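You operate a simulated robot arm through the tools that you are given. There is no shell and no other tool.

Carry out the task below with a simulated robot arm. There is one attempt and no reset: what you move stays moved.

TASK
Wire the open control box as the chart shows and shut the clamps.
Fine: each round plug from the white holders goes into the terminal with its number; all three clamps end shut.

The check looks at the end state, three seconds after you hand in, the way a careful person would. Anything else that was tipped, shoved, dropped, spilled or broken makes it a failure.

THE ROBOT
A 7-joint arm with a two-finger parallel gripper, fixed in place. Base frame: the origin is on the floor under the middle of its stand, x ahead of it, y to its left, z up. Units: mm, degrees, N and s.
It reaches about 964 mm from its shoulder. Its first joint turns from -166.0 to 166.0 degrees. Payload 1.57 kg.
The TCP is the grasp point between the finger pads, 30 mm short of the fingertips. In the tool frame z runs along the fingers and y along their closing line. The gripper opens to 110 mm. The fingers are 24 mm wide and 12 mm thick; the gripper's body (48 by 112 mm) begins 78 mm behind the TCP.
Orientation is that of the tool frame in the base frame, as a unit quaternion [x, y, z, w]. With the fingers straight down and closing along the base's y, the tool's x points along the base's -x, its y along +y and its z along -z.

THE INTERFACE
- The arm moves only by the tool arm_command. Its argument "commands" is a list of rows, each a list of 7 numbers: the shift along the tool's x, y, z in units of 40 mm (1.0 is 40 mm), then the turn, a rotation vector about the tool's x, y, z in units of 6 degrees (1.0 is 6 degrees), then the finger opening in cm, from 0 to 11. In form: [[tx, ty, tz, rx, ry, rz, grip], ...]. A call has 1 to 20 rows; each row shifts and turns the commanded pose from where the row before left it, along the tool's axes as they then stand. A call with a number of a shift or a turn outside -1 to 1 is refused whole. Rows are played at 5 a second. More than 50 mm and 8.6 degrees between two rows, or a gripper value outside its range, and nothing of the call is played. Where a pose cannot be reached the arm comes as near as it can. A force on the tool above 90 N (or 10 N above the force at the start of the call, whichever is more), or a blocked arm, ends the call early, and 0.2 s more pass. The fingers move at their own pace (about 108 mm/s each) and stop on an object; they squeeze with about 43 N. The grip force told is the motor's: it shows also when the fingers shut on nothing. Time passes only in rows, and 0.2 s behind the last, so rows that do not move let the fingers close. It gives the time, the measured TCP pose, the force on the tool (base axes), the opening and the grip force at its end, in the units of the frame above (readings bear some noise), with the torque about the TCP (base axes, N m) and any sound that the robot's microphone picked up, and new pictures: "pictures" is both (left out), scene, wrist or none.
- Cameras (640 x 400 px; columns grow to the right, rows downward): "scene" is fixed at [400.5, 500.3, 1557.4]; the picture's right is [-0.59, 0.81, 0.00], its down [0.80, 0.59, -0.10] and it looks along [-0.08, -0.06, -1.00] (base axes); focal length 312 px, centre (320, 200). "wrist" rides on the gripper at [70, 16, -141] in the tool frame; the picture's right is [-0.23, 0.97, 0.00], its down [-0.86, -0.20, -0.48] and it looks along [-0.47, -0.11, 0.88] (tool axes); focal length 222 px, centre (320, 200). There is no depth. A picture from a camera that has moved, and an enlarged one, comes with that camera's place and axes in the base frame and with its lens.
- move_column(by): slides the trunk up (or, below 0, down) by that many mm; the arm rides with it, the base frame stays. It gives what a move gives, with no picture.
- close_up(camera, box): a new picture of the part [left, top, right, bottom] of that camera's present view, enlarged. The clock stands still meanwhile.
- close_job(): hands the job in; it is judged then, once.

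Places have to be worked out from the pictures, the camera data and where the tool is seen. Open the gripper and draw the arm clear of the work before you hand the job in, unless the task says otherwise.

The tools are called after "Call:" as name(argument=value, ...) on one line, values as JSON. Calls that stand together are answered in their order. arm_command: Moves the arm, as the interface text tells. Its arguments: {"type":"object","properties":{"commands":{"type":"array"},"pictures":{"type":"string","enum":["both","scene","wrist","none"]}},"required":["commands"]} The other tools are called the same way: move_column (by) moves the trunk up or down; close_up (camera, box) takes an enlarged picture of a part of a camera's view; close_job () hands the job in.

At the start:

```text
clock: 0.0
tcp_pos: [120.9, 530.8, 1006.3]
orientation: [0.0, 0.995, -0.091, -0.032]
force: [-0.6, -0.3, -0.7]
ft_torque: [0.03, 0.03, 0.02]
gripper_width: 109.8
grip_force: 0.0
trunk travel left (down, up): [-400.0, 210.0]
```

scene: 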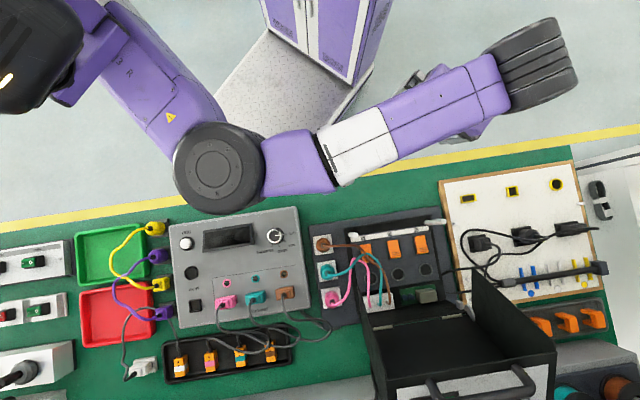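
wrist: 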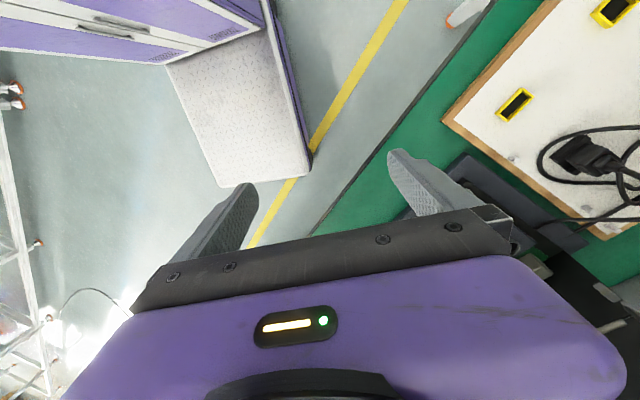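

The scene shows a dark panel around (380,265) with white holders carrying round plugs, orange clamps, and a box with an open lid. I'll take enlarged pictures of the control box and its surroundings before moving.

Call:
close_up(camera="scene", box=[300, 210, 460, 310])

Call:
close_up(camera="scene", box=[340, 260, 580, 400])

Call:
close_up(camera="scene", box=[430, 150, 630, 275])

Call:
close_up(camera="scene", box=[130, 200, 330, 325])

```text
4.00 times, centred on (380, 260) of scene
camera zoom: at [400.5, 500.3, 1557.4], right [-0.59, 0.81, 0.0], down [0.8, 0.59, -0.1], along [-0.08, -0.06, -1.0], focal length 1248 px, centre (80, -40)
```

zoom: 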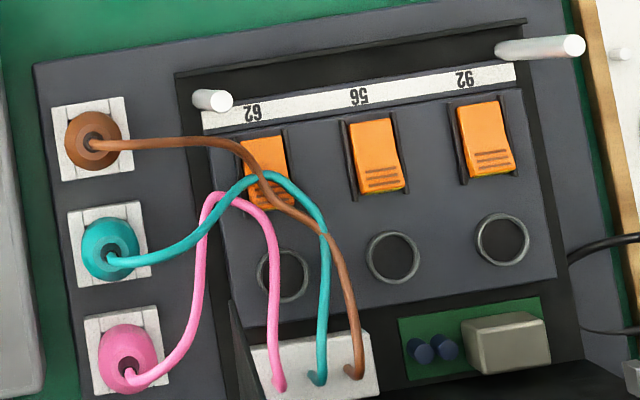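

```text
2.67 times, centred on (460, 330) of scene
camera zoom: at [400.5, 500.3, 1557.4], right [-0.59, 0.81, 0.0], down [0.8, 0.59, -0.1], along [-0.08, -0.06, -1.0], focal length 832 px, centre (-53, -147)
```

zoom: 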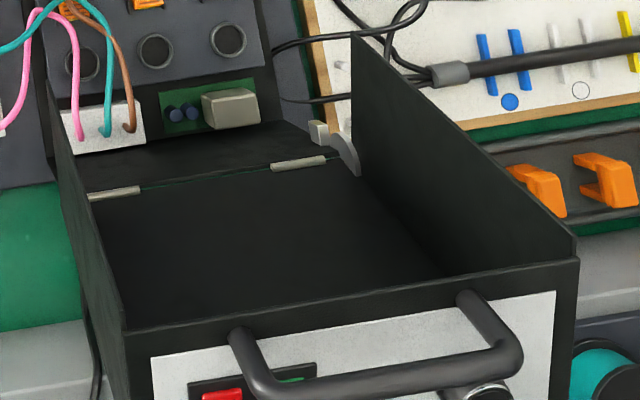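

```text
3.20 times, centred on (530, 212) of scene
camera zoom: at [400.5, 500.3, 1557.4], right [-0.59, 0.81, 0.0], down [0.8, 0.59, -0.1], along [-0.08, -0.06, -1.0], focal length 999 px, centre (-352, 160)
```

zoom: 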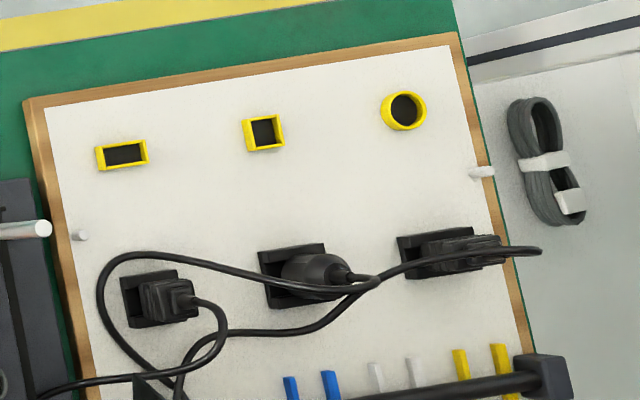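

```text
3.20 times, centred on (230, 262) of scene
camera zoom: at [400.5, 500.3, 1557.4], right [-0.59, 0.81, 0.0], down [0.8, 0.59, -0.1], along [-0.08, -0.06, -1.0], focal length 999 px, centre (608, 0)
```

zoom: 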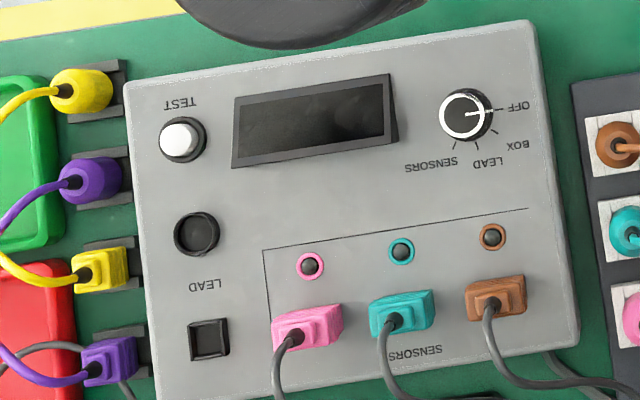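

The labels on the terminals are upside down and I haven't seen the chart yet. I'll enlarge the labels, the lid/box with the handle, and other parts of the view to find it.

Call:
close_up(camera="scene", box=[340, 220, 440, 282])

Call:
close_up(camera="scene", box=[370, 330, 560, 400])

Call:
close_up(camera="scene", box=[500, 250, 640, 400])

Call:
close_up(camera="scene", box=[0, 220, 200, 400])

Call:
close_up(camera="scene", box=[150, 310, 400, 400])

Call:
close_up(camera="scene", box=[200, 0, 640, 180])

```text
6.40 times, centred on (390, 251) of scene
camera zoom: at [400.5, 500.3, 1557.4], right [-0.59, 0.81, 0.0], down [0.8, 0.59, -0.1], along [-0.08, -0.06, -1.0], focal length 1997 px, centre (-128, -126)
```

zoom: 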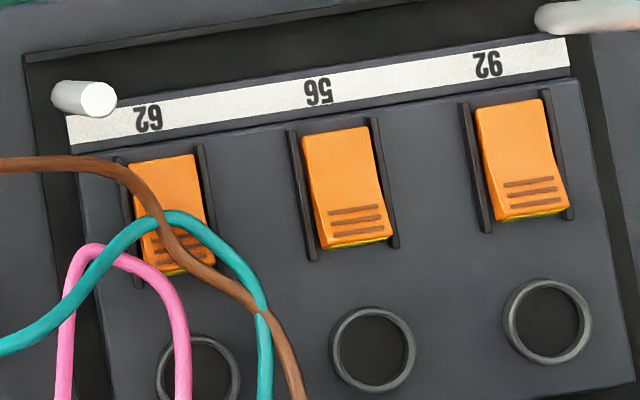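

```text
3.37 times, centred on (465, 365) of scene
camera zoom: at [400.5, 500.3, 1557.4], right [-0.59, 0.81, 0.0], down [0.8, 0.59, -0.1], along [-0.08, -0.06, -1.0], focal length 1051 px, centre (-168, -356)
```

zoom: 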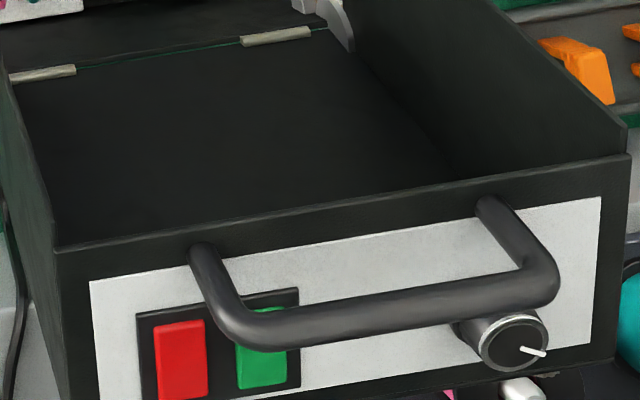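

```text
2.67 times, centred on (570, 325) of scene
camera zoom: at [400.5, 500.3, 1557.4], right [-0.59, 0.81, 0.0], down [0.8, 0.59, -0.1], along [-0.08, -0.06, -1.0], focal length 832 px, centre (-347, -133)
```

zoom: 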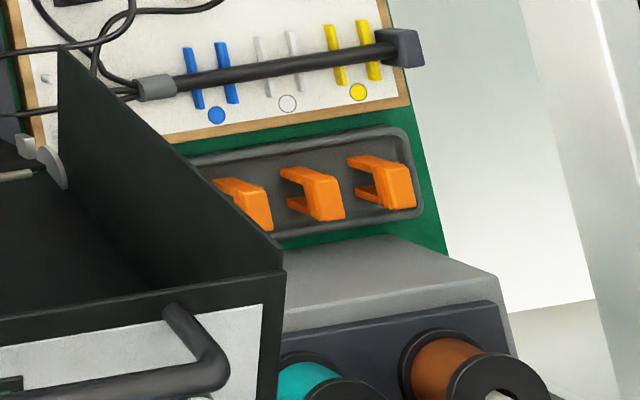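

```text
2.22 times, centred on (100, 310) of scene
camera zoom: at [400.5, 500.3, 1557.4], right [-0.59, 0.81, 0.0], down [0.8, 0.59, -0.1], along [-0.08, -0.06, -1.0], focal length 694 px, centre (809, -44)
```

zoom: 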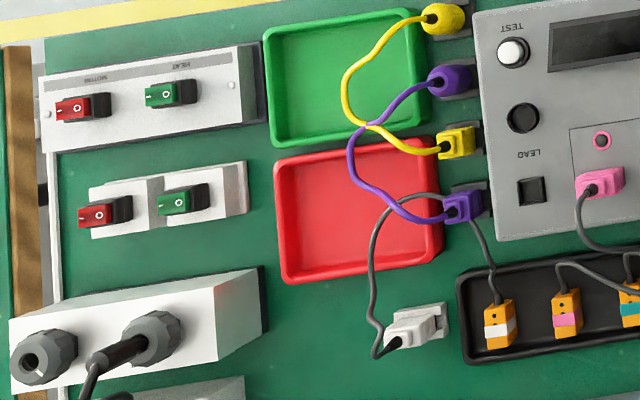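

```text
2.56 times, centred on (275, 355) of scene
camera zoom: at [400.5, 500.3, 1557.4], right [-0.59, 0.81, 0.0], down [0.8, 0.59, -0.1], along [-0.08, -0.06, -1.0], focal length 799 px, centre (435, -197)
```

zoom: 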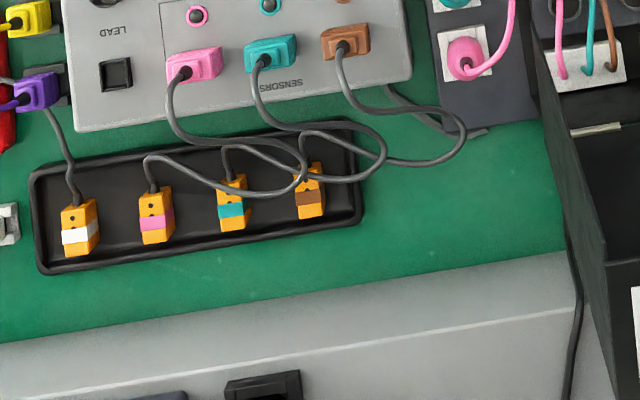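

```text
1.45 times, centred on (420, 90) of scene
camera zoom: at [400.5, 500.3, 1557.4], right [-0.59, 0.81, 0.0], down [0.8, 0.59, -0.1], along [-0.08, -0.06, -1.0], focal length 454 px, centre (174, 360)
```

zoom: 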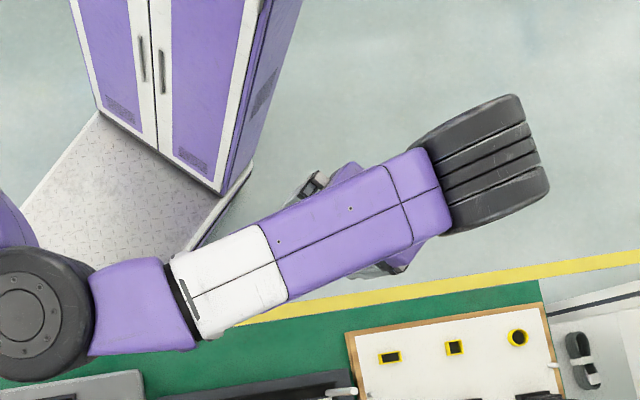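

The panel has three orange clamps above round terminals, and plugs in brown, teal and pink sit in white holders on its left; no chart seen yet. I judge the bench to lie at about 45° to the base axes, so I turn the tool in place to be vertical and squared with the bench, for a wrist view.

Call:
arm_command(commands=[[0, 0, 0, -0.176, -0.158, -0.934, 11], [0, 0, 0, -0.176, -0.158, -0.934, 11], [0, 0, 0, -0.176, -0.158, -0.934, 11], [0, 0, 0, -0.176, -0.158, -0.934, 11], [0, 0, 0, -0.176, -0.158, -0.934, 11], [0, 0, 0, -0.176, -0.158, -0.934, 11], [0, 0, 0, -0.176, -0.158, -0.934, 11], [0, 0, 0, -0.176, -0.158, -0.934, 11]], pictures="both")

```text
clock: 1.7
tcp_pos: [110.1, 499.5, 948.8]
orientation: [-0.34, 0.937, -0.063, -0.051]
force: [0.9, -0.6, 0.1]
ft_torque: [0.0, -0.01, -0.01]
gripper_width: 109.9
grip_force: 0.0
trunk travel left (down, up): [-400.0, 210.0]
stopped in row 8: the arm was blocked; the commanded pose is now the measured one
camera wrist: at [53.9, 490.2, 1096.2], right [-0.45, 0.88, -0.11], down [0.81, 0.46, 0.37], along [0.38, 0.08, -0.92], focal length 222 px, centre (320, 200)
```

scene: 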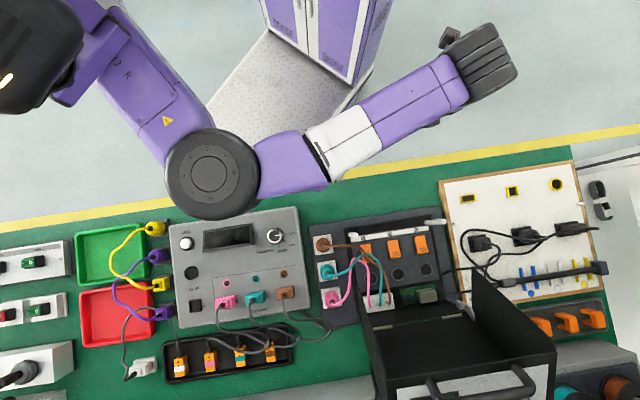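
wrist: 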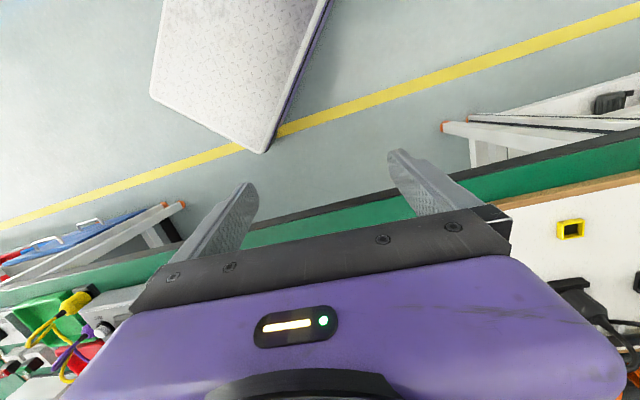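

The arm met a limit while folded back this far; the tool is now nearly squared with the bench. I move it forward over the bench, higher up and clear of the lid, and look again.

Call:
arm_command(commands=[[-0.72, -0.28, -0.382, 0, 0, 0, 11], [-0.72, -0.28, -0.382, 0, 0, 0, 11], [-0.72, -0.28, -0.382, 0, 0, 0, 11], [-0.72, -0.28, -0.382, 0, 0, 0, 11], [-0.72, -0.28, -0.382, 0, 0, 0, 11]], pictures="both")

```text
clock: 2.9
tcp_pos: [229.8, 526.5, 946.2]
orientation: [-0.347, 0.926, -0.108, -0.106]
force: [0.0, 0.1, 0.3]
ft_torque: [0.01, -0.01, 0.02]
gripper_width: 110.1
grip_force: 0.0
trunk travel left (down, up): [-400.0, 210.0]
stopped in row 5: the arm was blocked; the commanded pose is now the measured one
camera wrist: at [184.0, 535.1, 1097.4], right [-0.48, 0.86, -0.19], down [0.82, 0.51, 0.25], along [0.31, -0.03, -0.95], focal length 222 px, centre (320, 200)
```

scene: 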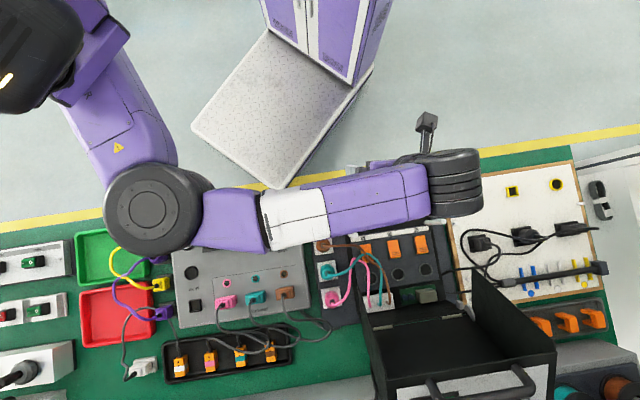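
wrist: 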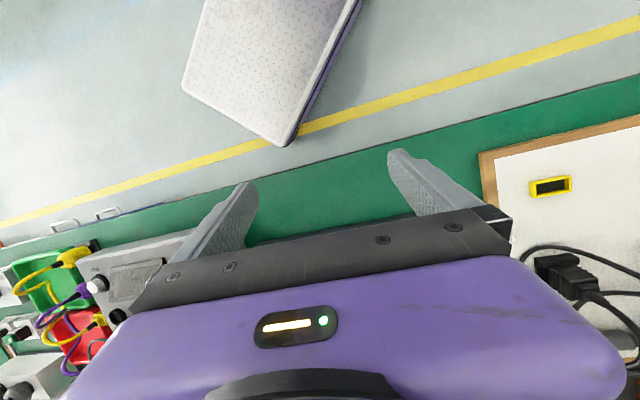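

The wrist is at its limit this close to shoulder height, so the tool tilts. I raise the trunk so that the arm can work further below its shoulder.

Call:
move_column(by=180)

```text
clock: 4.9
tcp_pos: [228.6, 527.9, 1126.1]
orientation: [-0.349, 0.925, -0.108, -0.105]
force: [0.6, 0.1, -0.5]
ft_torque: [-0.01, -0.01, 0.01]
gripper_width: 110.1
grip_force: 0.1
trunk travel left (down, up): [-580.0, 30.0]
```

The trunk is up with the tool at z≈1126. I now lower the tool about 120 mm relative to the shoulder and straighten it to vertical, squared with the bench.

Call:
arm_command(commands=[[-0.487, 0.254, 0.877, 0, 0, 0, 11], [-0.487, 0.254, 0.877, 0, 0, 0, 11], [-0.487, 0.254, 0.877, 0, 0, 0, 11], [0, 0, 0, -0.381, -0.883, -0.202, 11], [0, 0, 0, -0.381, -0.883, -0.202, 11], [0, 0, 0, -0.381, -0.883, -0.202, 11], [0, 0, 0, 0, 0, 0, 11]], pictures="both")

```text
clock: 6.5
tcp_pos: [239.1, 557.1, 1005.7]
orientation: [-0.382, 0.924, 0.001, 0.001]
force: [-0.1, -0.3, 0.4]
ft_torque: [-0.02, 0.01, 0.01]
gripper_width: 110.0
grip_force: 0.1
trunk travel left (down, up): [-580.0, 30.0]
camera wrist: at [178.4, 520.8, 1146.9], right [-0.53, 0.85, 0.0], down [0.75, 0.46, 0.48], along [0.41, 0.25, -0.88], focal length 222 px, centre (320, 200)
```

scene: 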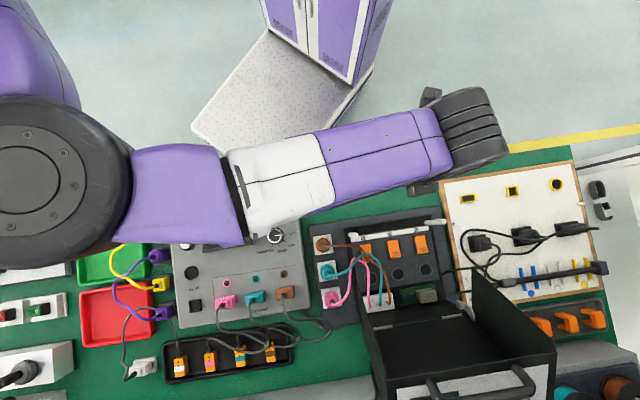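
wrist: 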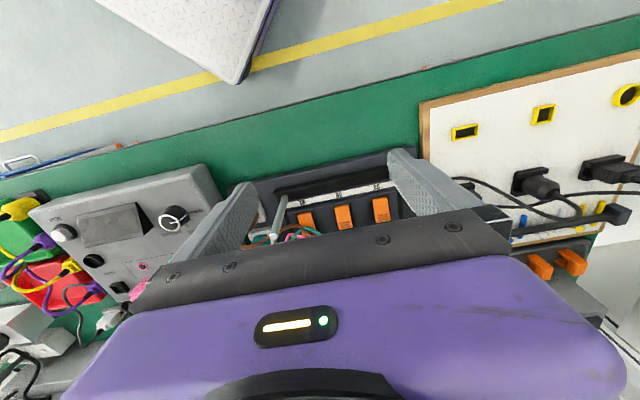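

The tool is now vertical, and the wrist camera sees the terminal strip between the fingers. I enlarge it to read the labels and enlarge a strip further away for the chart.

Call:
close_up(camera="wrist", box=[265, 165, 425, 245])

Call:
close_up(camera="wrist", box=[440, 80, 640, 300])

Call:
close_up(camera="wrist", box=[0, 160, 240, 380])

```text
4.00 times, centred on (345, 205) of wrist
camera zoom: at [178.4, 520.8, 1146.9], right [-0.53, 0.85, 0.0], down [0.75, 0.46, 0.48], along [0.41, 0.25, -0.88], focal length 888 px, centre (220, 180)
```

zoom: 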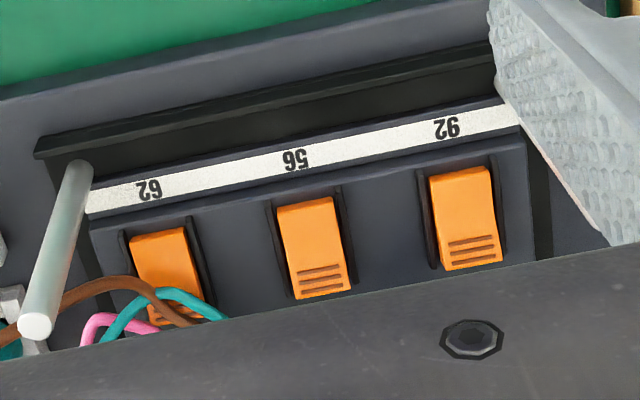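

```text
1.82 times, centred on (540, 190) of wrist
camera zoom: at [178.4, 520.8, 1146.9], right [-0.53, 0.85, 0.0], down [0.75, 0.46, 0.48], along [0.41, 0.25, -0.88], focal length 404 px, centre (-80, 218)
```

zoom: 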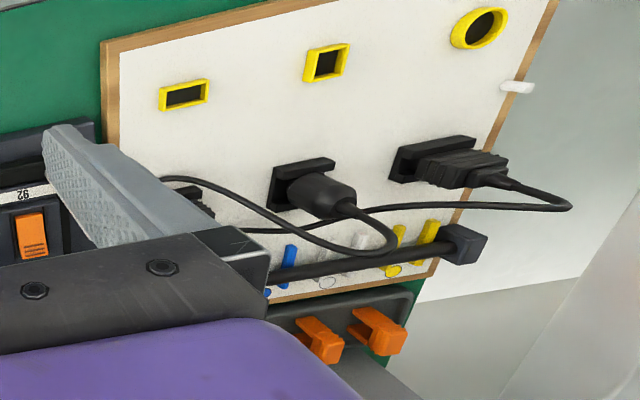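

```text
1.82 times, centred on (120, 270) of wrist
camera zoom: at [178.4, 520.8, 1146.9], right [-0.53, 0.85, 0.0], down [0.75, 0.46, 0.48], along [0.41, 0.25, -0.88], focal length 404 px, centre (684, 73)
```

zoom: 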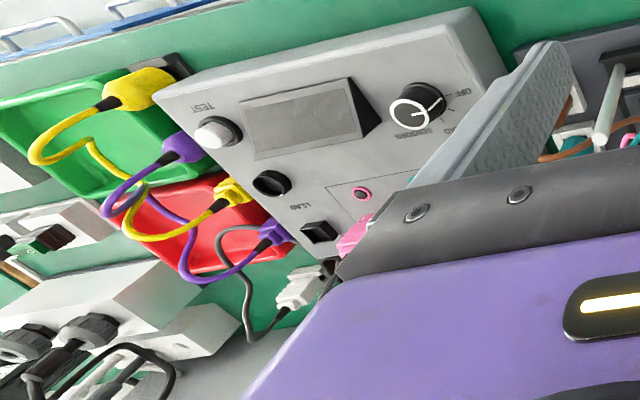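

The labels stay ambiguous upside down (6 and 9 swap), and there is no chart in view. I turn the gripper about its own axis so the wrist camera looks from the other side with the text upright.

Call:
arm_command(commands=[[0, 0, 0, 0, 0, 1, 11], [0, 0, 0, 0, 0, 1, 11], [0, 0, 0, 0, 0, 1, 11], [0, 0, 0, 0, 0, 1, 11], [0, 0, 0, 0, 0, 1, 11], [0, 0, 0, 0, 0, 1, 11], [0, 0, 0, 0, 0, 1, 11], [0, 0, 0, 0, 0, 1, 11], [0, 0, 0, 0, 0, 1, 11], [0, 0, 0, 0, 0, 1, 11], [0, 0, 0, 0, 0, 1, 11], [0, 0, 0, 0, 0, 1, 11], [0, 0, 0, 0, 0, 1, 11], [0, 0, 0, 0, 0, 1, 11], [0, 0, 0, 0, 0, 1, 11]], pictures="wrist")

```text
clock: 9.7
tcp_pos: [237.6, 556.9, 1006.8]
orientation: [0.385, 0.923, 0.001, 0.0]
force: [0.0, -0.3, 0.0]
ft_torque: [0.01, 0.01, -0.02]
gripper_width: 110.0
grip_force: 0.0
trunk travel left (down, up): [-580.0, 30.0]
camera wrist: at [200.6, 618.7, 1147.5], right [0.85, 0.52, 0.0], down [0.46, -0.75, 0.48], along [0.25, -0.41, -0.88], focal length 222 px, centre (320, 200)
```

wrist: 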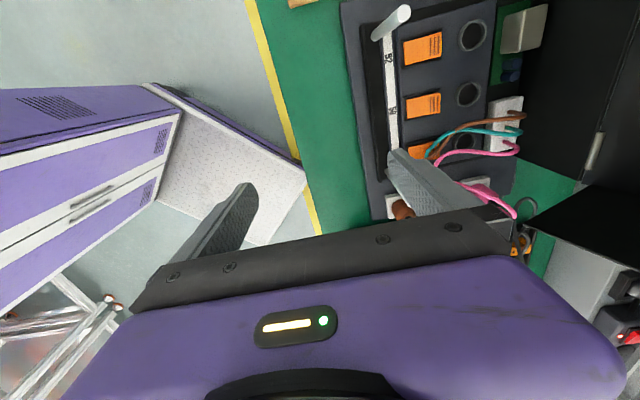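

The turn goes on without a limit and the panel comes into view at the right. I turn another 90°.

Call:
arm_command(commands=[[0, 0, 0, 0, 0, 1, 11], [0, 0, 0, 0, 0, 1, 11], [0, 0, 0, 0, 0, 1, 11], [0, 0, 0, 0, 0, 1, 11], [0, 0, 0, 0, 0, 1, 11], [0, 0, 0, 0, 0, 1, 11], [0, 0, 0, 0, 0, 1, 11], [0, 0, 0, 0, 0, 1, 11], [0, 0, 0, 0, 0, 1, 11], [0, 0, 0, 0, 0, 1, 11], [0, 0, 0, 0, 0, 1, 11], [0, 0, 0, 0, 0, 1, 11], [0, 0, 0, 0, 0, 1, 11], [0, 0, 0, 0, 0, 1, 11], [0, 0, 0, 0, 0, 1, 11]], pictures="wrist")

```text
clock: 12.9
tcp_pos: [238.5, 556.9, 1007.1]
orientation: [0.925, 0.38, 0.001, -0.001]
force: [-0.6, 0.9, 0.5]
ft_torque: [0.0, -0.02, -0.02]
gripper_width: 109.9
grip_force: 0.2
trunk travel left (down, up): [-580.0, 30.0]
camera wrist: at [299.8, 595.9, 1148.1], right [0.52, -0.85, 0.0], down [-0.75, -0.46, 0.48], along [-0.41, -0.25, -0.88], focal length 222 px, centre (320, 200)
```

wrist: 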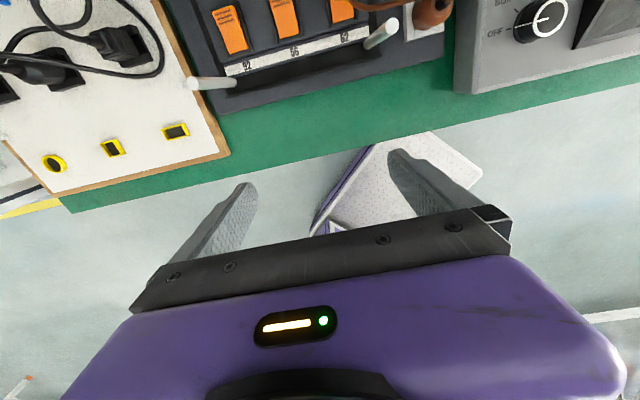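

Now the text is upright. I enlarge the label strip.

Call:
close_up(camera="wrist", box=[190, 0, 470, 110])

Call:
close_up(camera="wrist", box=[220, 10, 380, 90])

```text
2.29 times, centred on (330, 55) of wrist
camera zoom: at [299.8, 595.9, 1148.1], right [0.52, -0.85, 0.0], down [-0.75, -0.46, 0.48], along [-0.41, -0.25, -0.88], focal length 508 px, centre (297, 531)
```

zoom: 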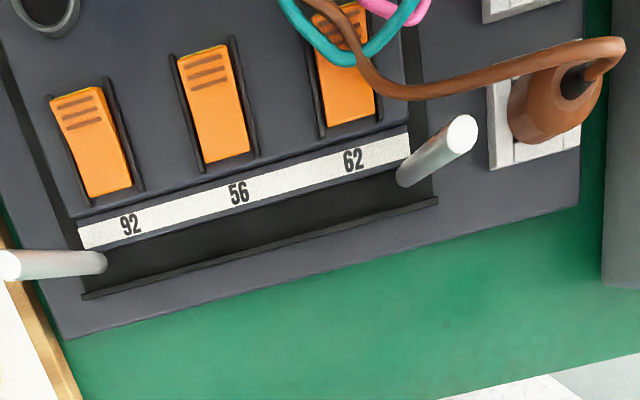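

```text
4.00 times, centred on (300, 50) of wrist
camera zoom: at [299.8, 595.9, 1148.1], right [0.52, -0.85, 0.0], down [-0.75, -0.46, 0.48], along [-0.41, -0.25, -0.88], focal length 888 px, centre (400, 800)
```

zoom: 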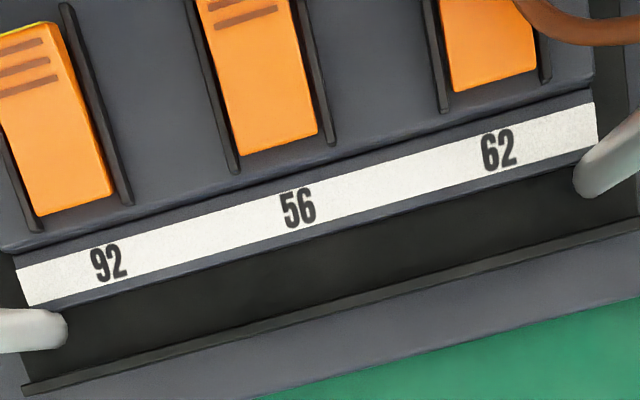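

Upright, the terminals read 92, 56, 62 from the robot's left to right, so in the scene picture 62 is next to the holders and 92 on the far right. I now tilt the tool forward so that the wrist camera looks across the bench for the chart.

Call:
arm_command(commands=[[0, 0, 0, 0, 1, 0, 11], [0, 0, 0, 0, 1, 0, 11], [0, 0, 0, 0, 1, 0, 11], [0, 0, 0, 0, 1, 0, 11], [0, 0, 0, 0, 1, 0, 11], [0, 0, 0, 0, 1, 0, 11], [0, 0, 0, 0, 1, 0, 11]], pictures="both")

```text
clock: 14.5
tcp_pos: [239.5, 558.5, 1004.8]
orientation: [0.862, 0.356, 0.333, -0.138]
force: [0.7, 0.4, 0.4]
ft_torque: [-0.01, -0.04, -0.01]
gripper_width: 110.2
grip_force: 0.0
trunk travel left (down, up): [-580.0, 30.0]
camera wrist: at [219.9, 516.2, 1156.6], right [0.57, -0.81, -0.15], down [-0.82, -0.53, -0.22], along [0.1, 0.25, -0.96], focal length 222 px, centre (320, 200)
```

scene: 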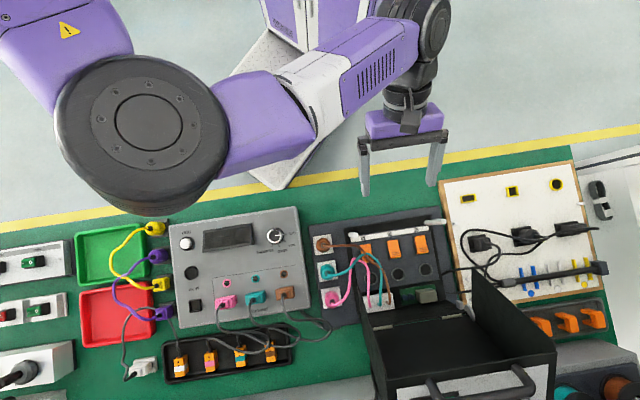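
wrist: 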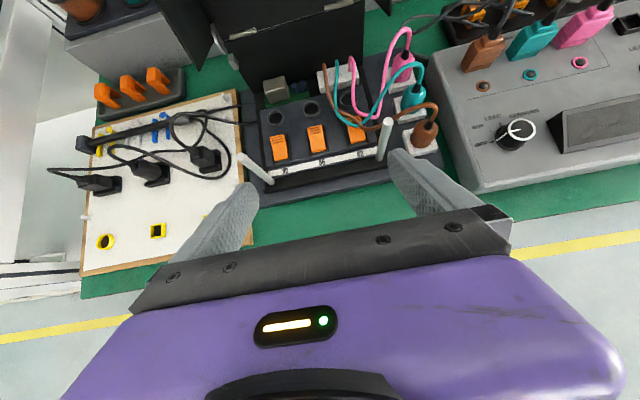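

This works well: the panel, lid and plugs are seen upright. I tilt further to see the lid's inside and what stands behind the bench.

Call:
arm_command(commands=[[0, 0, 0, 0, 1, 0, 11], [0, 0, 0, 0, 1, 0, 11], [0, 0, 0, 0, 1, 0, 11], [0, 0, 0, 0, 1, 0, 11], [0, 0, 0, 0, 1, 0, 11]], pictures="wrist")

```text
clock: 15.7
tcp_pos: [240.5, 557.8, 1005.6]
orientation: [0.747, 0.309, 0.544, -0.225]
force: [-0.8, -0.3, -0.3]
ft_torque: [0.02, -0.03, 0.01]
gripper_width: 110.1
grip_force: 0.0
trunk travel left (down, up): [-580.0, 30.0]
camera wrist: at [170.9, 466.8, 1115.2], right [0.64, -0.74, -0.22], down [-0.65, -0.36, -0.67], along [0.41, 0.57, -0.71], focal length 222 px, centre (320, 200)
```

wrist: 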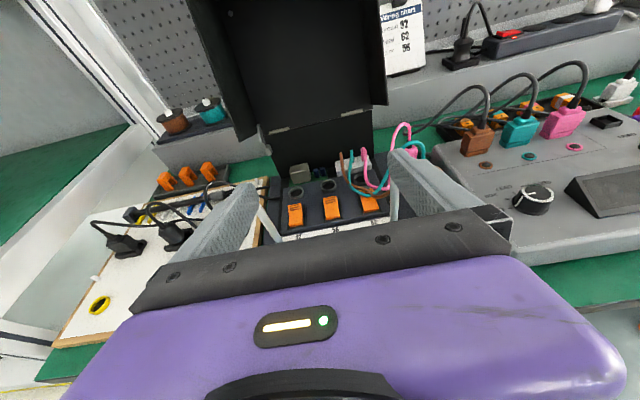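

The wiring chart hangs on the pegboard behind the bench, to the right of the lid. I enlarge it.

Call:
close_up(camera="wrist", box=[370, 0, 450, 80])

Call:
close_up(camera="wrist", box=[240, 100, 480, 250])

```text
5.00 times, centred on (410, 40) of wrist
camera zoom: at [170.9, 466.8, 1115.2], right [0.64, -0.74, -0.22], down [-0.65, -0.36, -0.67], along [0.41, 0.57, -0.71], focal length 1111 px, centre (-130, 1000)
```

zoom: 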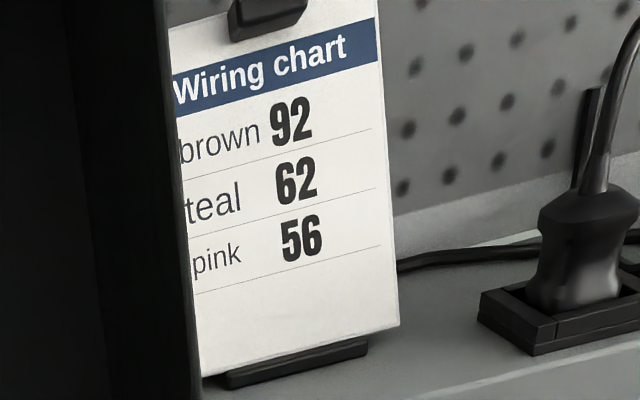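

```text
2.67 times, centred on (360, 175) of wrist
camera zoom: at [170.9, 466.8, 1115.2], right [0.64, -0.74, -0.22], down [-0.65, -0.36, -0.67], along [0.41, 0.57, -0.71], focal length 592 px, centre (213, 267)
```

zoom: 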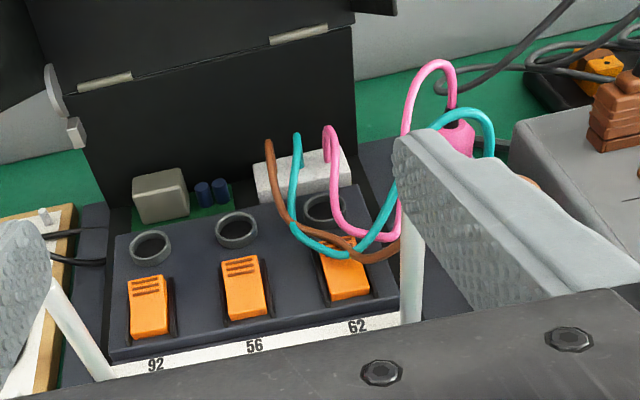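

The chart reads: brown 92, teal 62, pink 56. Now I study the clamps, sockets and plugs closely from this low viewing angle.

Call:
close_up(camera="wrist", box=[270, 160, 400, 240])

Call:
close_up(camera="wrist", box=[170, 0, 400, 145])

Call:
close_up(camera="scene", box=[310, 225, 350, 250])

Call:
close_up(camera="scene", box=[310, 255, 400, 311])

```text
4.92 times, centred on (335, 200) of wrist
camera zoom: at [170.9, 466.8, 1115.2], right [0.64, -0.74, -0.22], down [-0.65, -0.36, -0.67], along [0.41, 0.57, -0.71], focal length 1094 px, centre (246, 200)
```

zoom: 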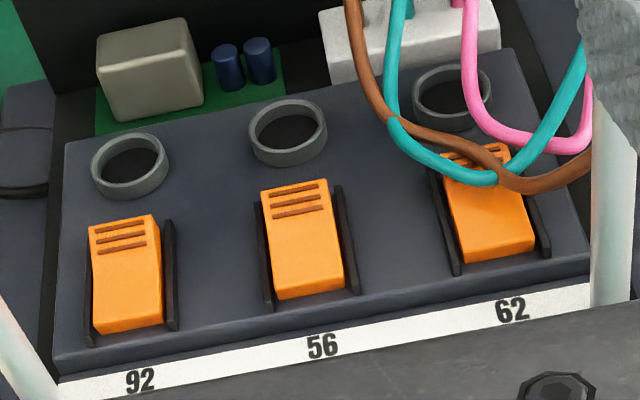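

```text
2.76 times, centred on (285, 72) of wrist
camera zoom: at [170.9, 466.8, 1115.2], right [0.64, -0.74, -0.22], down [-0.65, -0.36, -0.67], along [0.41, 0.57, -0.71], focal length 613 px, centre (417, 552)
```

zoom: 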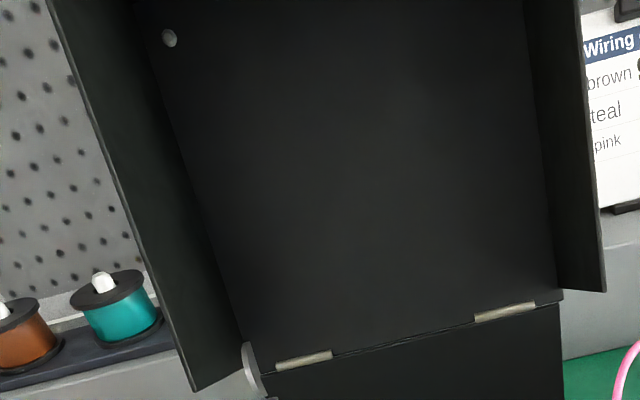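

```text
16.00 times, centred on (330, 238) of scene
camera zoom: at [400.5, 500.3, 1557.4], right [-0.59, 0.81, 0.0], down [0.8, 0.59, -0.1], along [-0.08, -0.06, -1.0], focal length 4993 px, centre (160, -400)
```

zoom: 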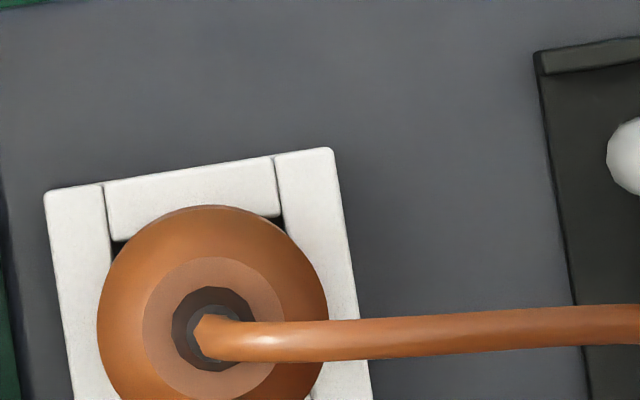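

```text
7.11 times, centred on (355, 283) of scene
camera zoom: at [400.5, 500.3, 1557.4], right [-0.59, 0.81, 0.0], down [0.8, 0.59, -0.1], along [-0.08, -0.06, -1.0], focal length 2219 px, centre (71, -390)
```

zoom: 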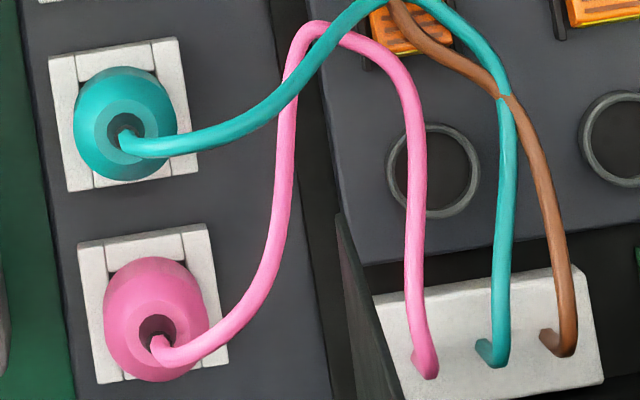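

The plugs are round cones with cables from their tops, and the clamps are orange levers between black cheeks. I enlarge one lever strongly to tell whether it is open or shut.

Call:
close_up(camera="wrist", box=[282, 196, 312, 234])

Call:
close_up(camera="scene", box=[384, 228, 434, 259])

Call:
close_up(camera="wrist", box=[380, 100, 480, 220])

```text
10.53 times, centred on (297, 215) of wrist
camera zoom: at [170.9, 466.8, 1115.2], right [0.64, -0.74, -0.22], down [-0.65, -0.36, -0.67], along [0.41, 0.57, -0.71], focal length 2338 px, centre (562, 42)
```

zoom: 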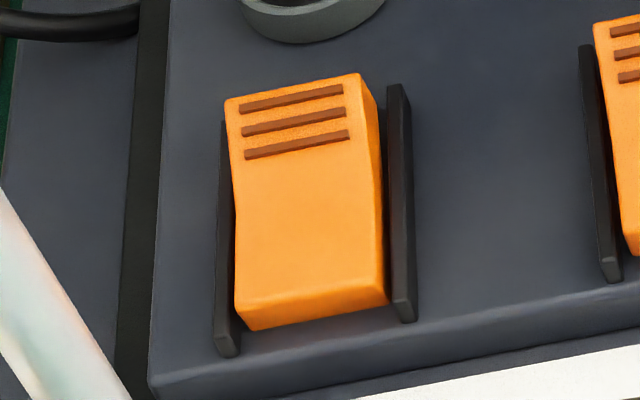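

```text
12.80 times, centred on (409, 244) of scene
camera zoom: at [400.5, 500.3, 1557.4], right [-0.59, 0.81, 0.0], down [0.8, 0.59, -0.1], along [-0.08, -0.06, -1.0], focal length 3994 px, centre (-819, -357)
```

zoom: 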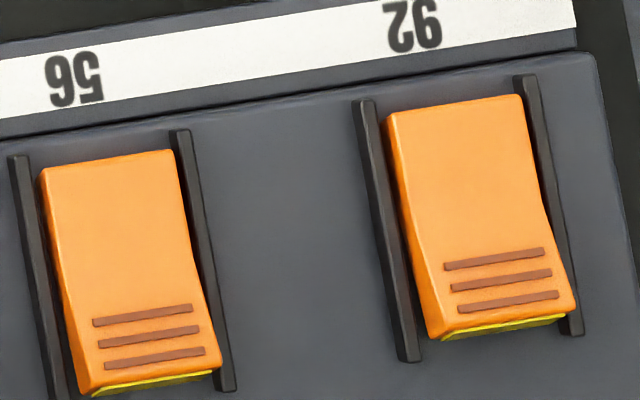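

```text
3.33 times, centred on (430, 160) of wrist
camera zoom: at [170.9, 466.8, 1115.2], right [0.64, -0.74, -0.22], down [-0.65, -0.36, -0.67], along [0.41, 0.57, -0.71], focal length 740 px, centre (-47, 333)
```

zoom: 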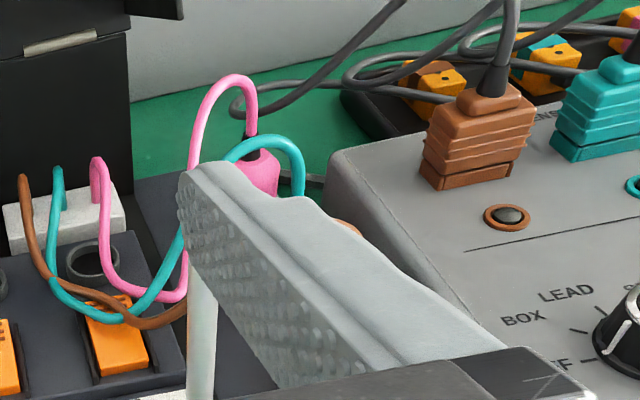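

From the scene and wrist rays I place socket 92 at about (329,750,826) and socket 62 at (419,660,825), so 56 is at about (374,705,826); the bench is at exactly 45°. Next I shift the tool about 100 mm to the robot's right to see the holders without a finger in the way.

Call:
arm_command(commands=[[0, 0.833, 0, 0, 0, 0, 11], [0, 0.833, 0, 0, 0, 0, 11], [0, 0.833, 0, 0, 0, 0, 11], [0, 0, 0, 0, 0, 0, 11]], pictures="wrist")

Call:
close_up(camera="wrist", box=[240, 90, 400, 210])

```text
clock: 16.7
tcp_pos: [310.7, 484.5, 1008.3]
orientation: [0.747, 0.308, 0.544, -0.224]
force: [-0.8, 0.5, -0.3]
ft_torque: [-0.01, 0.02, 0.01]
gripper_width: 109.8
grip_force: 0.0
trunk travel left (down, up): [-580.0, 30.0]
camera wrist: at [241.5, 394.8, 1117.0], right [0.64, -0.74, -0.22], down [-0.65, -0.36, -0.67], along [0.41, 0.56, -0.71], focal length 222 px, centre (320, 200)
```

wrist: 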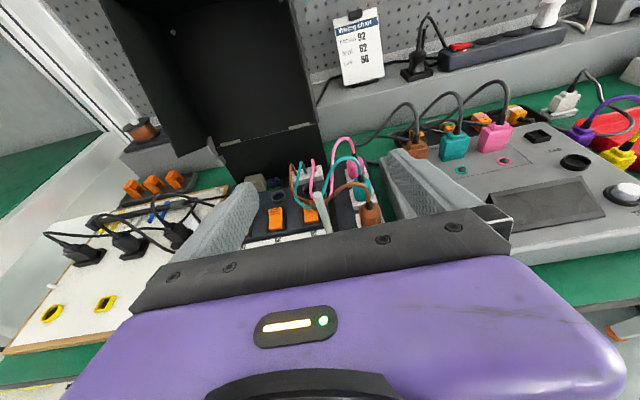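

```text
3.33 times, centred on (320, 150) of wrist
camera zoom: at [241.5, 394.8, 1117.0], right [0.64, -0.74, -0.22], down [-0.65, -0.36, -0.67], along [0.41, 0.56, -0.71], focal length 740 px, centre (320, 367)
```

zoom: 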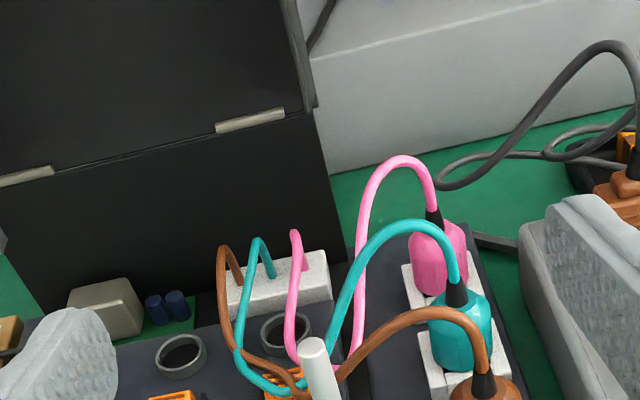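

Rays to the three plug boots put the plugs at about brown (422,525), teal (466,570), pink (505,611), tops near z 860; the lid's side walls stand at about 46 mm outside the outer sockets from z≈950 up, so I must grasp with the fingers closing across the plug row (along v) and the camera kept off the walls. I turn the tool back to vertical and then yaw another 90°.

Call:
arm_command(commands=[[0, 0, 0, 0, -1, 0, 11], [0, 0, 0, 0, -1, 0, 11], [0, 0, 0, 0, -1, 0, 11], [0, 0, 0, 0, -1, 0, 11], [0, 0, 0, 0, -1, 0, 11], [0, 0, 0, 0, -1, 0, 11], [0, 0, 0, 0, -1, 0, 11], [0, 0, 0, 0, -1, 0, 11], [0, 0, 0, 0, -1, 0, 11], [0, 0, 0, 0, -1, 0, 11], [0, 0, 0, 0, -1, 0, 11], [0, 0, 0, 0, -1, 0, 11]], pictures="scene")

Call:
arm_command(commands=[[0, 0, 0, 0, 0, 1, 11], [0, 0, 0, 0, 0, 1, 11], [0, 0, 0, 0, 0, 1, 11], [0, 0, 0, 0, 0, 1, 11], [0, 0, 0, 0, 0, 1, 11], [0, 0, 0, 0, 0, 1, 11], [0, 0, 0, 0, 0, 1, 11], [0, 0, 0, 0, 0, 1, 11], [0, 0, 0, 0, 0, 1, 11], [0, 0, 0, 0, 0, 1, 11], [0, 0, 0, 0, 0, 1, 11], [0, 0, 0, 0, 0, 1, 11], [0, 0, 0, 0, 0, 1, 11], [0, 0, 0, 0, 0, 1, 11], [0, 0, 0, 0, 0, 1, 11]], pictures="both")

```text
clock: 19.3
tcp_pos: [308.2, 485.5, 1006.6]
orientation: [0.924, 0.382, 0.001, 0.001]
force: [-0.7, -0.5, 0.5]
ft_torque: [0.02, 0.0, -0.02]
gripper_width: 110.1
grip_force: 0.1
trunk travel left (down, up): [-580.0, 30.0]
```

scene: 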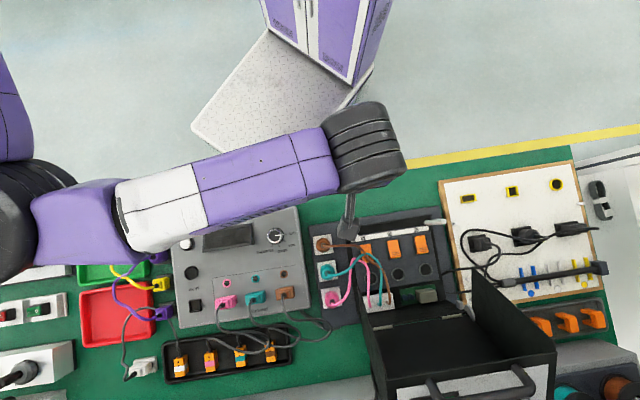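

```text
clock: 22.5
tcp_pos: [310.0, 486.4, 1006.4]
orientation: [0.923, -0.386, 0.001, 0.0]
force: [0.1, -0.2, 0.1]
ft_torque: [0.0, 0.01, 0.01]
gripper_width: 109.9
grip_force: 0.1
trunk travel left (down, up): [-580.0, 30.0]
camera wrist: at [347.0, 426.2, 1147.3], right [-0.85, -0.52, 0.0], down [-0.46, 0.75, 0.48], along [-0.25, 0.41, -0.88], focal length 222 px, centre (320, 200)
```

scene: 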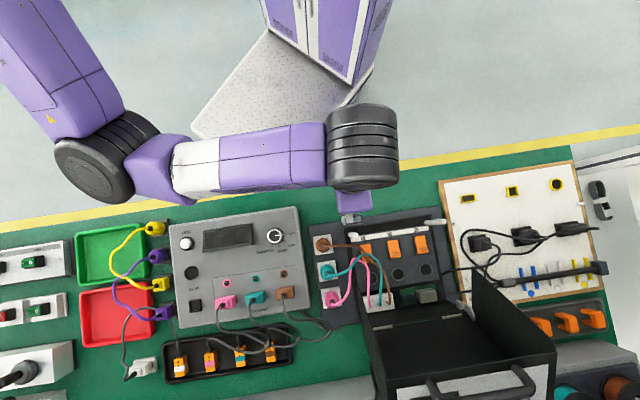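
wrist: 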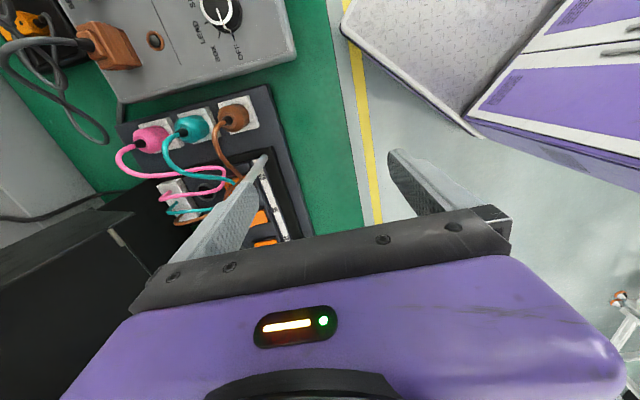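

The yaw with the camera toward the robot's right is reachable. All three plugs are well visible now; I enlarge them to refine positions and heights.

Call:
close_up(camera="wrist", box=[110, 80, 300, 199])

Call:
close_up(camera="wrist", box=[210, 90, 266, 125])

Call:
close_up(camera="scene", box=[300, 225, 380, 315])

```text
3.36 times, centred on (205, 140) of wrist
camera zoom: at [347.0, 426.2, 1147.3], right [-0.85, -0.52, 0.0], down [-0.46, 0.75, 0.48], along [-0.25, 0.41, -0.88], focal length 747 px, centre (707, 403)
```

zoom: 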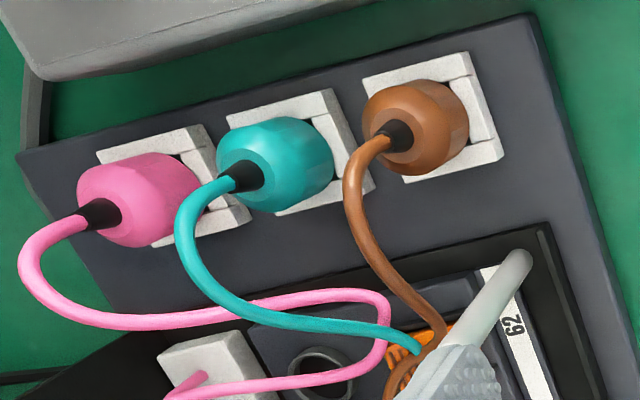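

```text
11.43 times, centred on (238, 108) of wrist
camera zoom: at [347.0, 426.2, 1147.3], right [-0.85, -0.52, 0.0], down [-0.46, 0.75, 0.48], along [-0.25, 0.41, -0.88], focal length 2538 px, centre (1257, 1257)
```

zoom: 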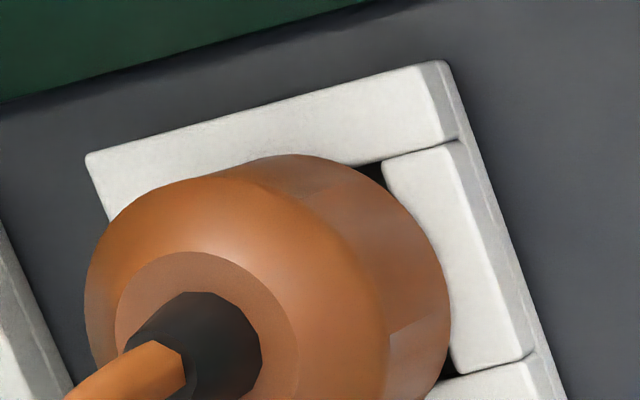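

```text
4.44 times, centred on (340, 270) of scene
camera zoom: at [400.5, 500.3, 1557.4], right [-0.59, 0.81, 0.0], down [0.8, 0.59, -0.1], along [-0.08, -0.06, -1.0], focal length 1387 px, centre (231, -111)
```

zoom: 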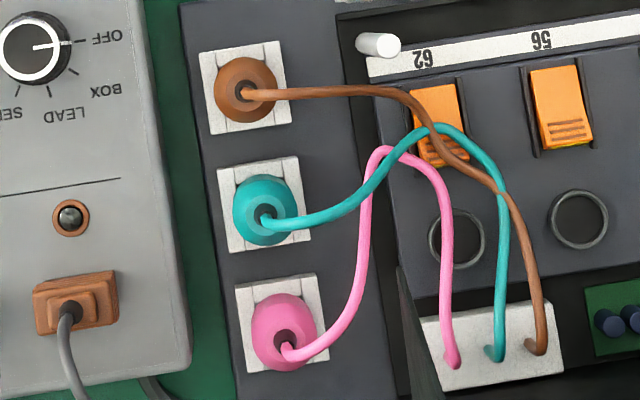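

Brown's holder works out at about (422.5,525) with its top near z 814, teal about 60 mm and pink about 120 mm further along the row. I move above the brown plug at the present height with the fingers set to 52 mm and look.

Call:
arm_command(commands=[[0.429, -0.894, 0, 0, 0, 0, 5.2], [0.429, -0.894, 0, 0, 0, 0, 5.2], [0.429, -0.894, 0, 0, 0, 0, 5.2], [0, 0, 0, 0, 0, 0, 5.2]], pictures="both")

Call:
close_up(camera="wrist", box=[220, 60, 440, 220])

```text
clock: 23.5
tcp_pos: [421.8, 524.1, 1007.2]
orientation: [0.924, -0.383, 0.0, 0.0]
force: [-0.3, 0.2, 0.2]
ft_torque: [0.0, 0.0, 0.01]
gripper_width: 52.3
grip_force: 0.0
trunk travel left (down, up): [-580.0, 30.0]
camera wrist: at [458.6, 465.4, 1148.1], right [-0.85, -0.53, 0.0], down [-0.46, 0.75, 0.48], along [-0.25, 0.41, -0.88], focal length 222 px, centre (320, 200)
```

scene: 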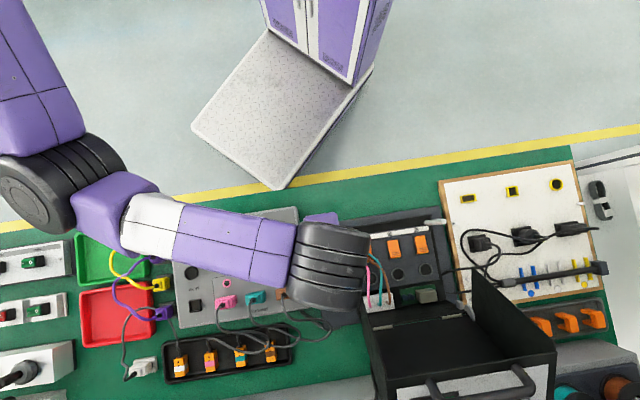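
wrist: 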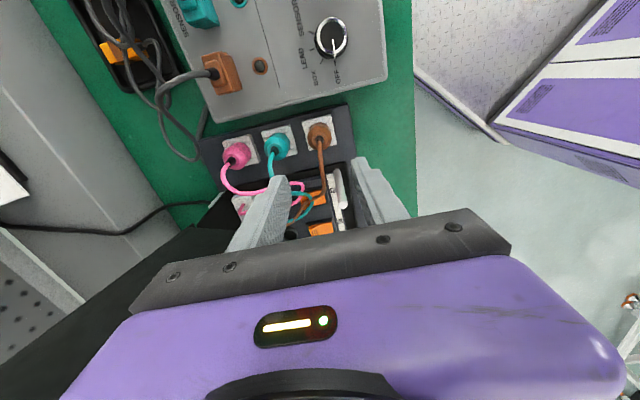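

```text
2.50 times, centred on (330, 140) of wrist
camera zoom: at [458.6, 465.4, 1148.1], right [-0.85, -0.53, 0.0], down [-0.46, 0.75, 0.48], along [-0.25, 0.41, -0.88], focal length 555 px, centre (295, 350)
```

zoom: 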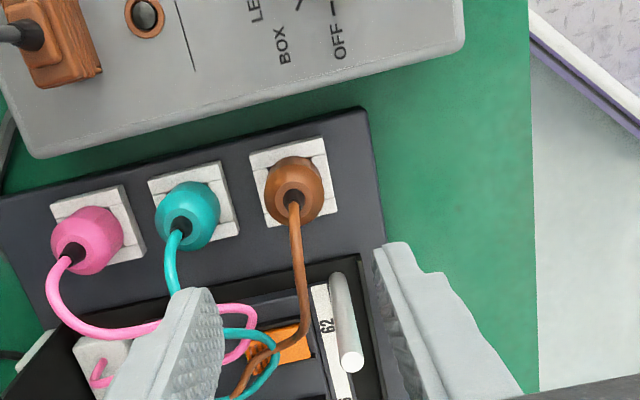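

The point under the TCP matches the brown plug and holder centre to within about 2 mm. I descend 115 mm, keeping the opening at 52 mm, and check the fingers around the plug.

Call:
arm_command(commands=[[0, 0, 0.96, 0, 0, 0, 5.2], [0, 0, 0.96, 0, 0, 0, 5.2], [0, 0, 0.96, 0, 0, 0, 5.2], [0, 0, 0, 0, 0, 0, 5.2]], pictures="both")

Call:
close_up(camera="wrist", box=[220, 60, 440, 220])

```text
clock: 24.5
tcp_pos: [422.6, 526.8, 892.3]
orientation: [0.923, -0.384, 0.0, -0.001]
force: [-0.4, -0.1, -0.2]
ft_torque: [0.02, 0.01, -0.04]
gripper_width: 52.0
grip_force: 0.0
trunk travel left (down, up): [-580.0, 30.0]
camera wrist: at [459.2, 465.9, 1034.2], right [-0.85, -0.53, 0.0], down [-0.46, 0.75, 0.48], along [-0.25, 0.41, -0.88], focal length 222 px, centre (320, 200)
```

scene: 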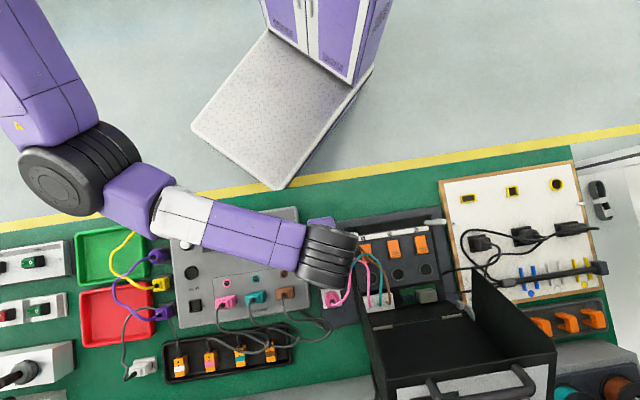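
wrist: 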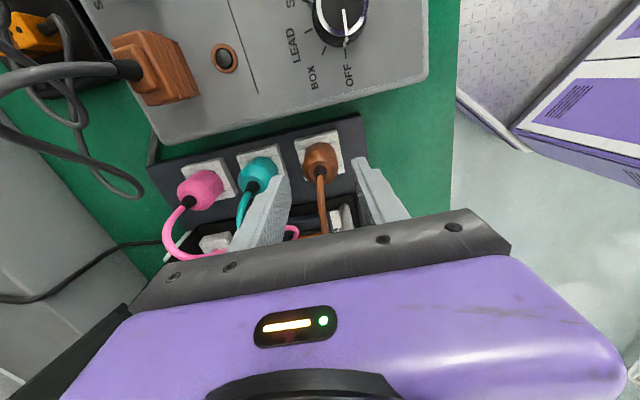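

```text
2.50 times, centred on (330, 140) of wrist
camera zoom: at [459.2, 465.9, 1034.2], right [-0.85, -0.53, 0.0], down [-0.46, 0.75, 0.48], along [-0.25, 0.41, -0.88], focal length 555 px, centre (295, 350)
```

zoom: 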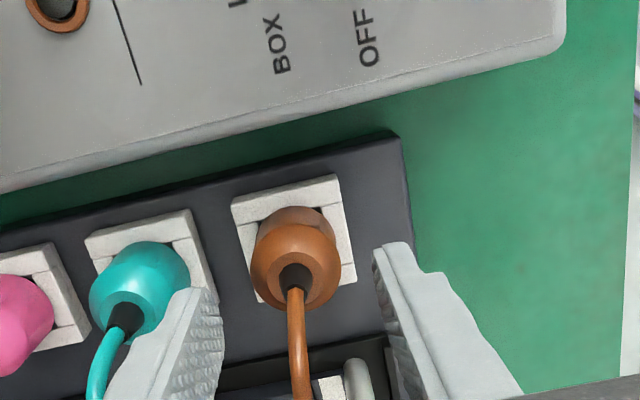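

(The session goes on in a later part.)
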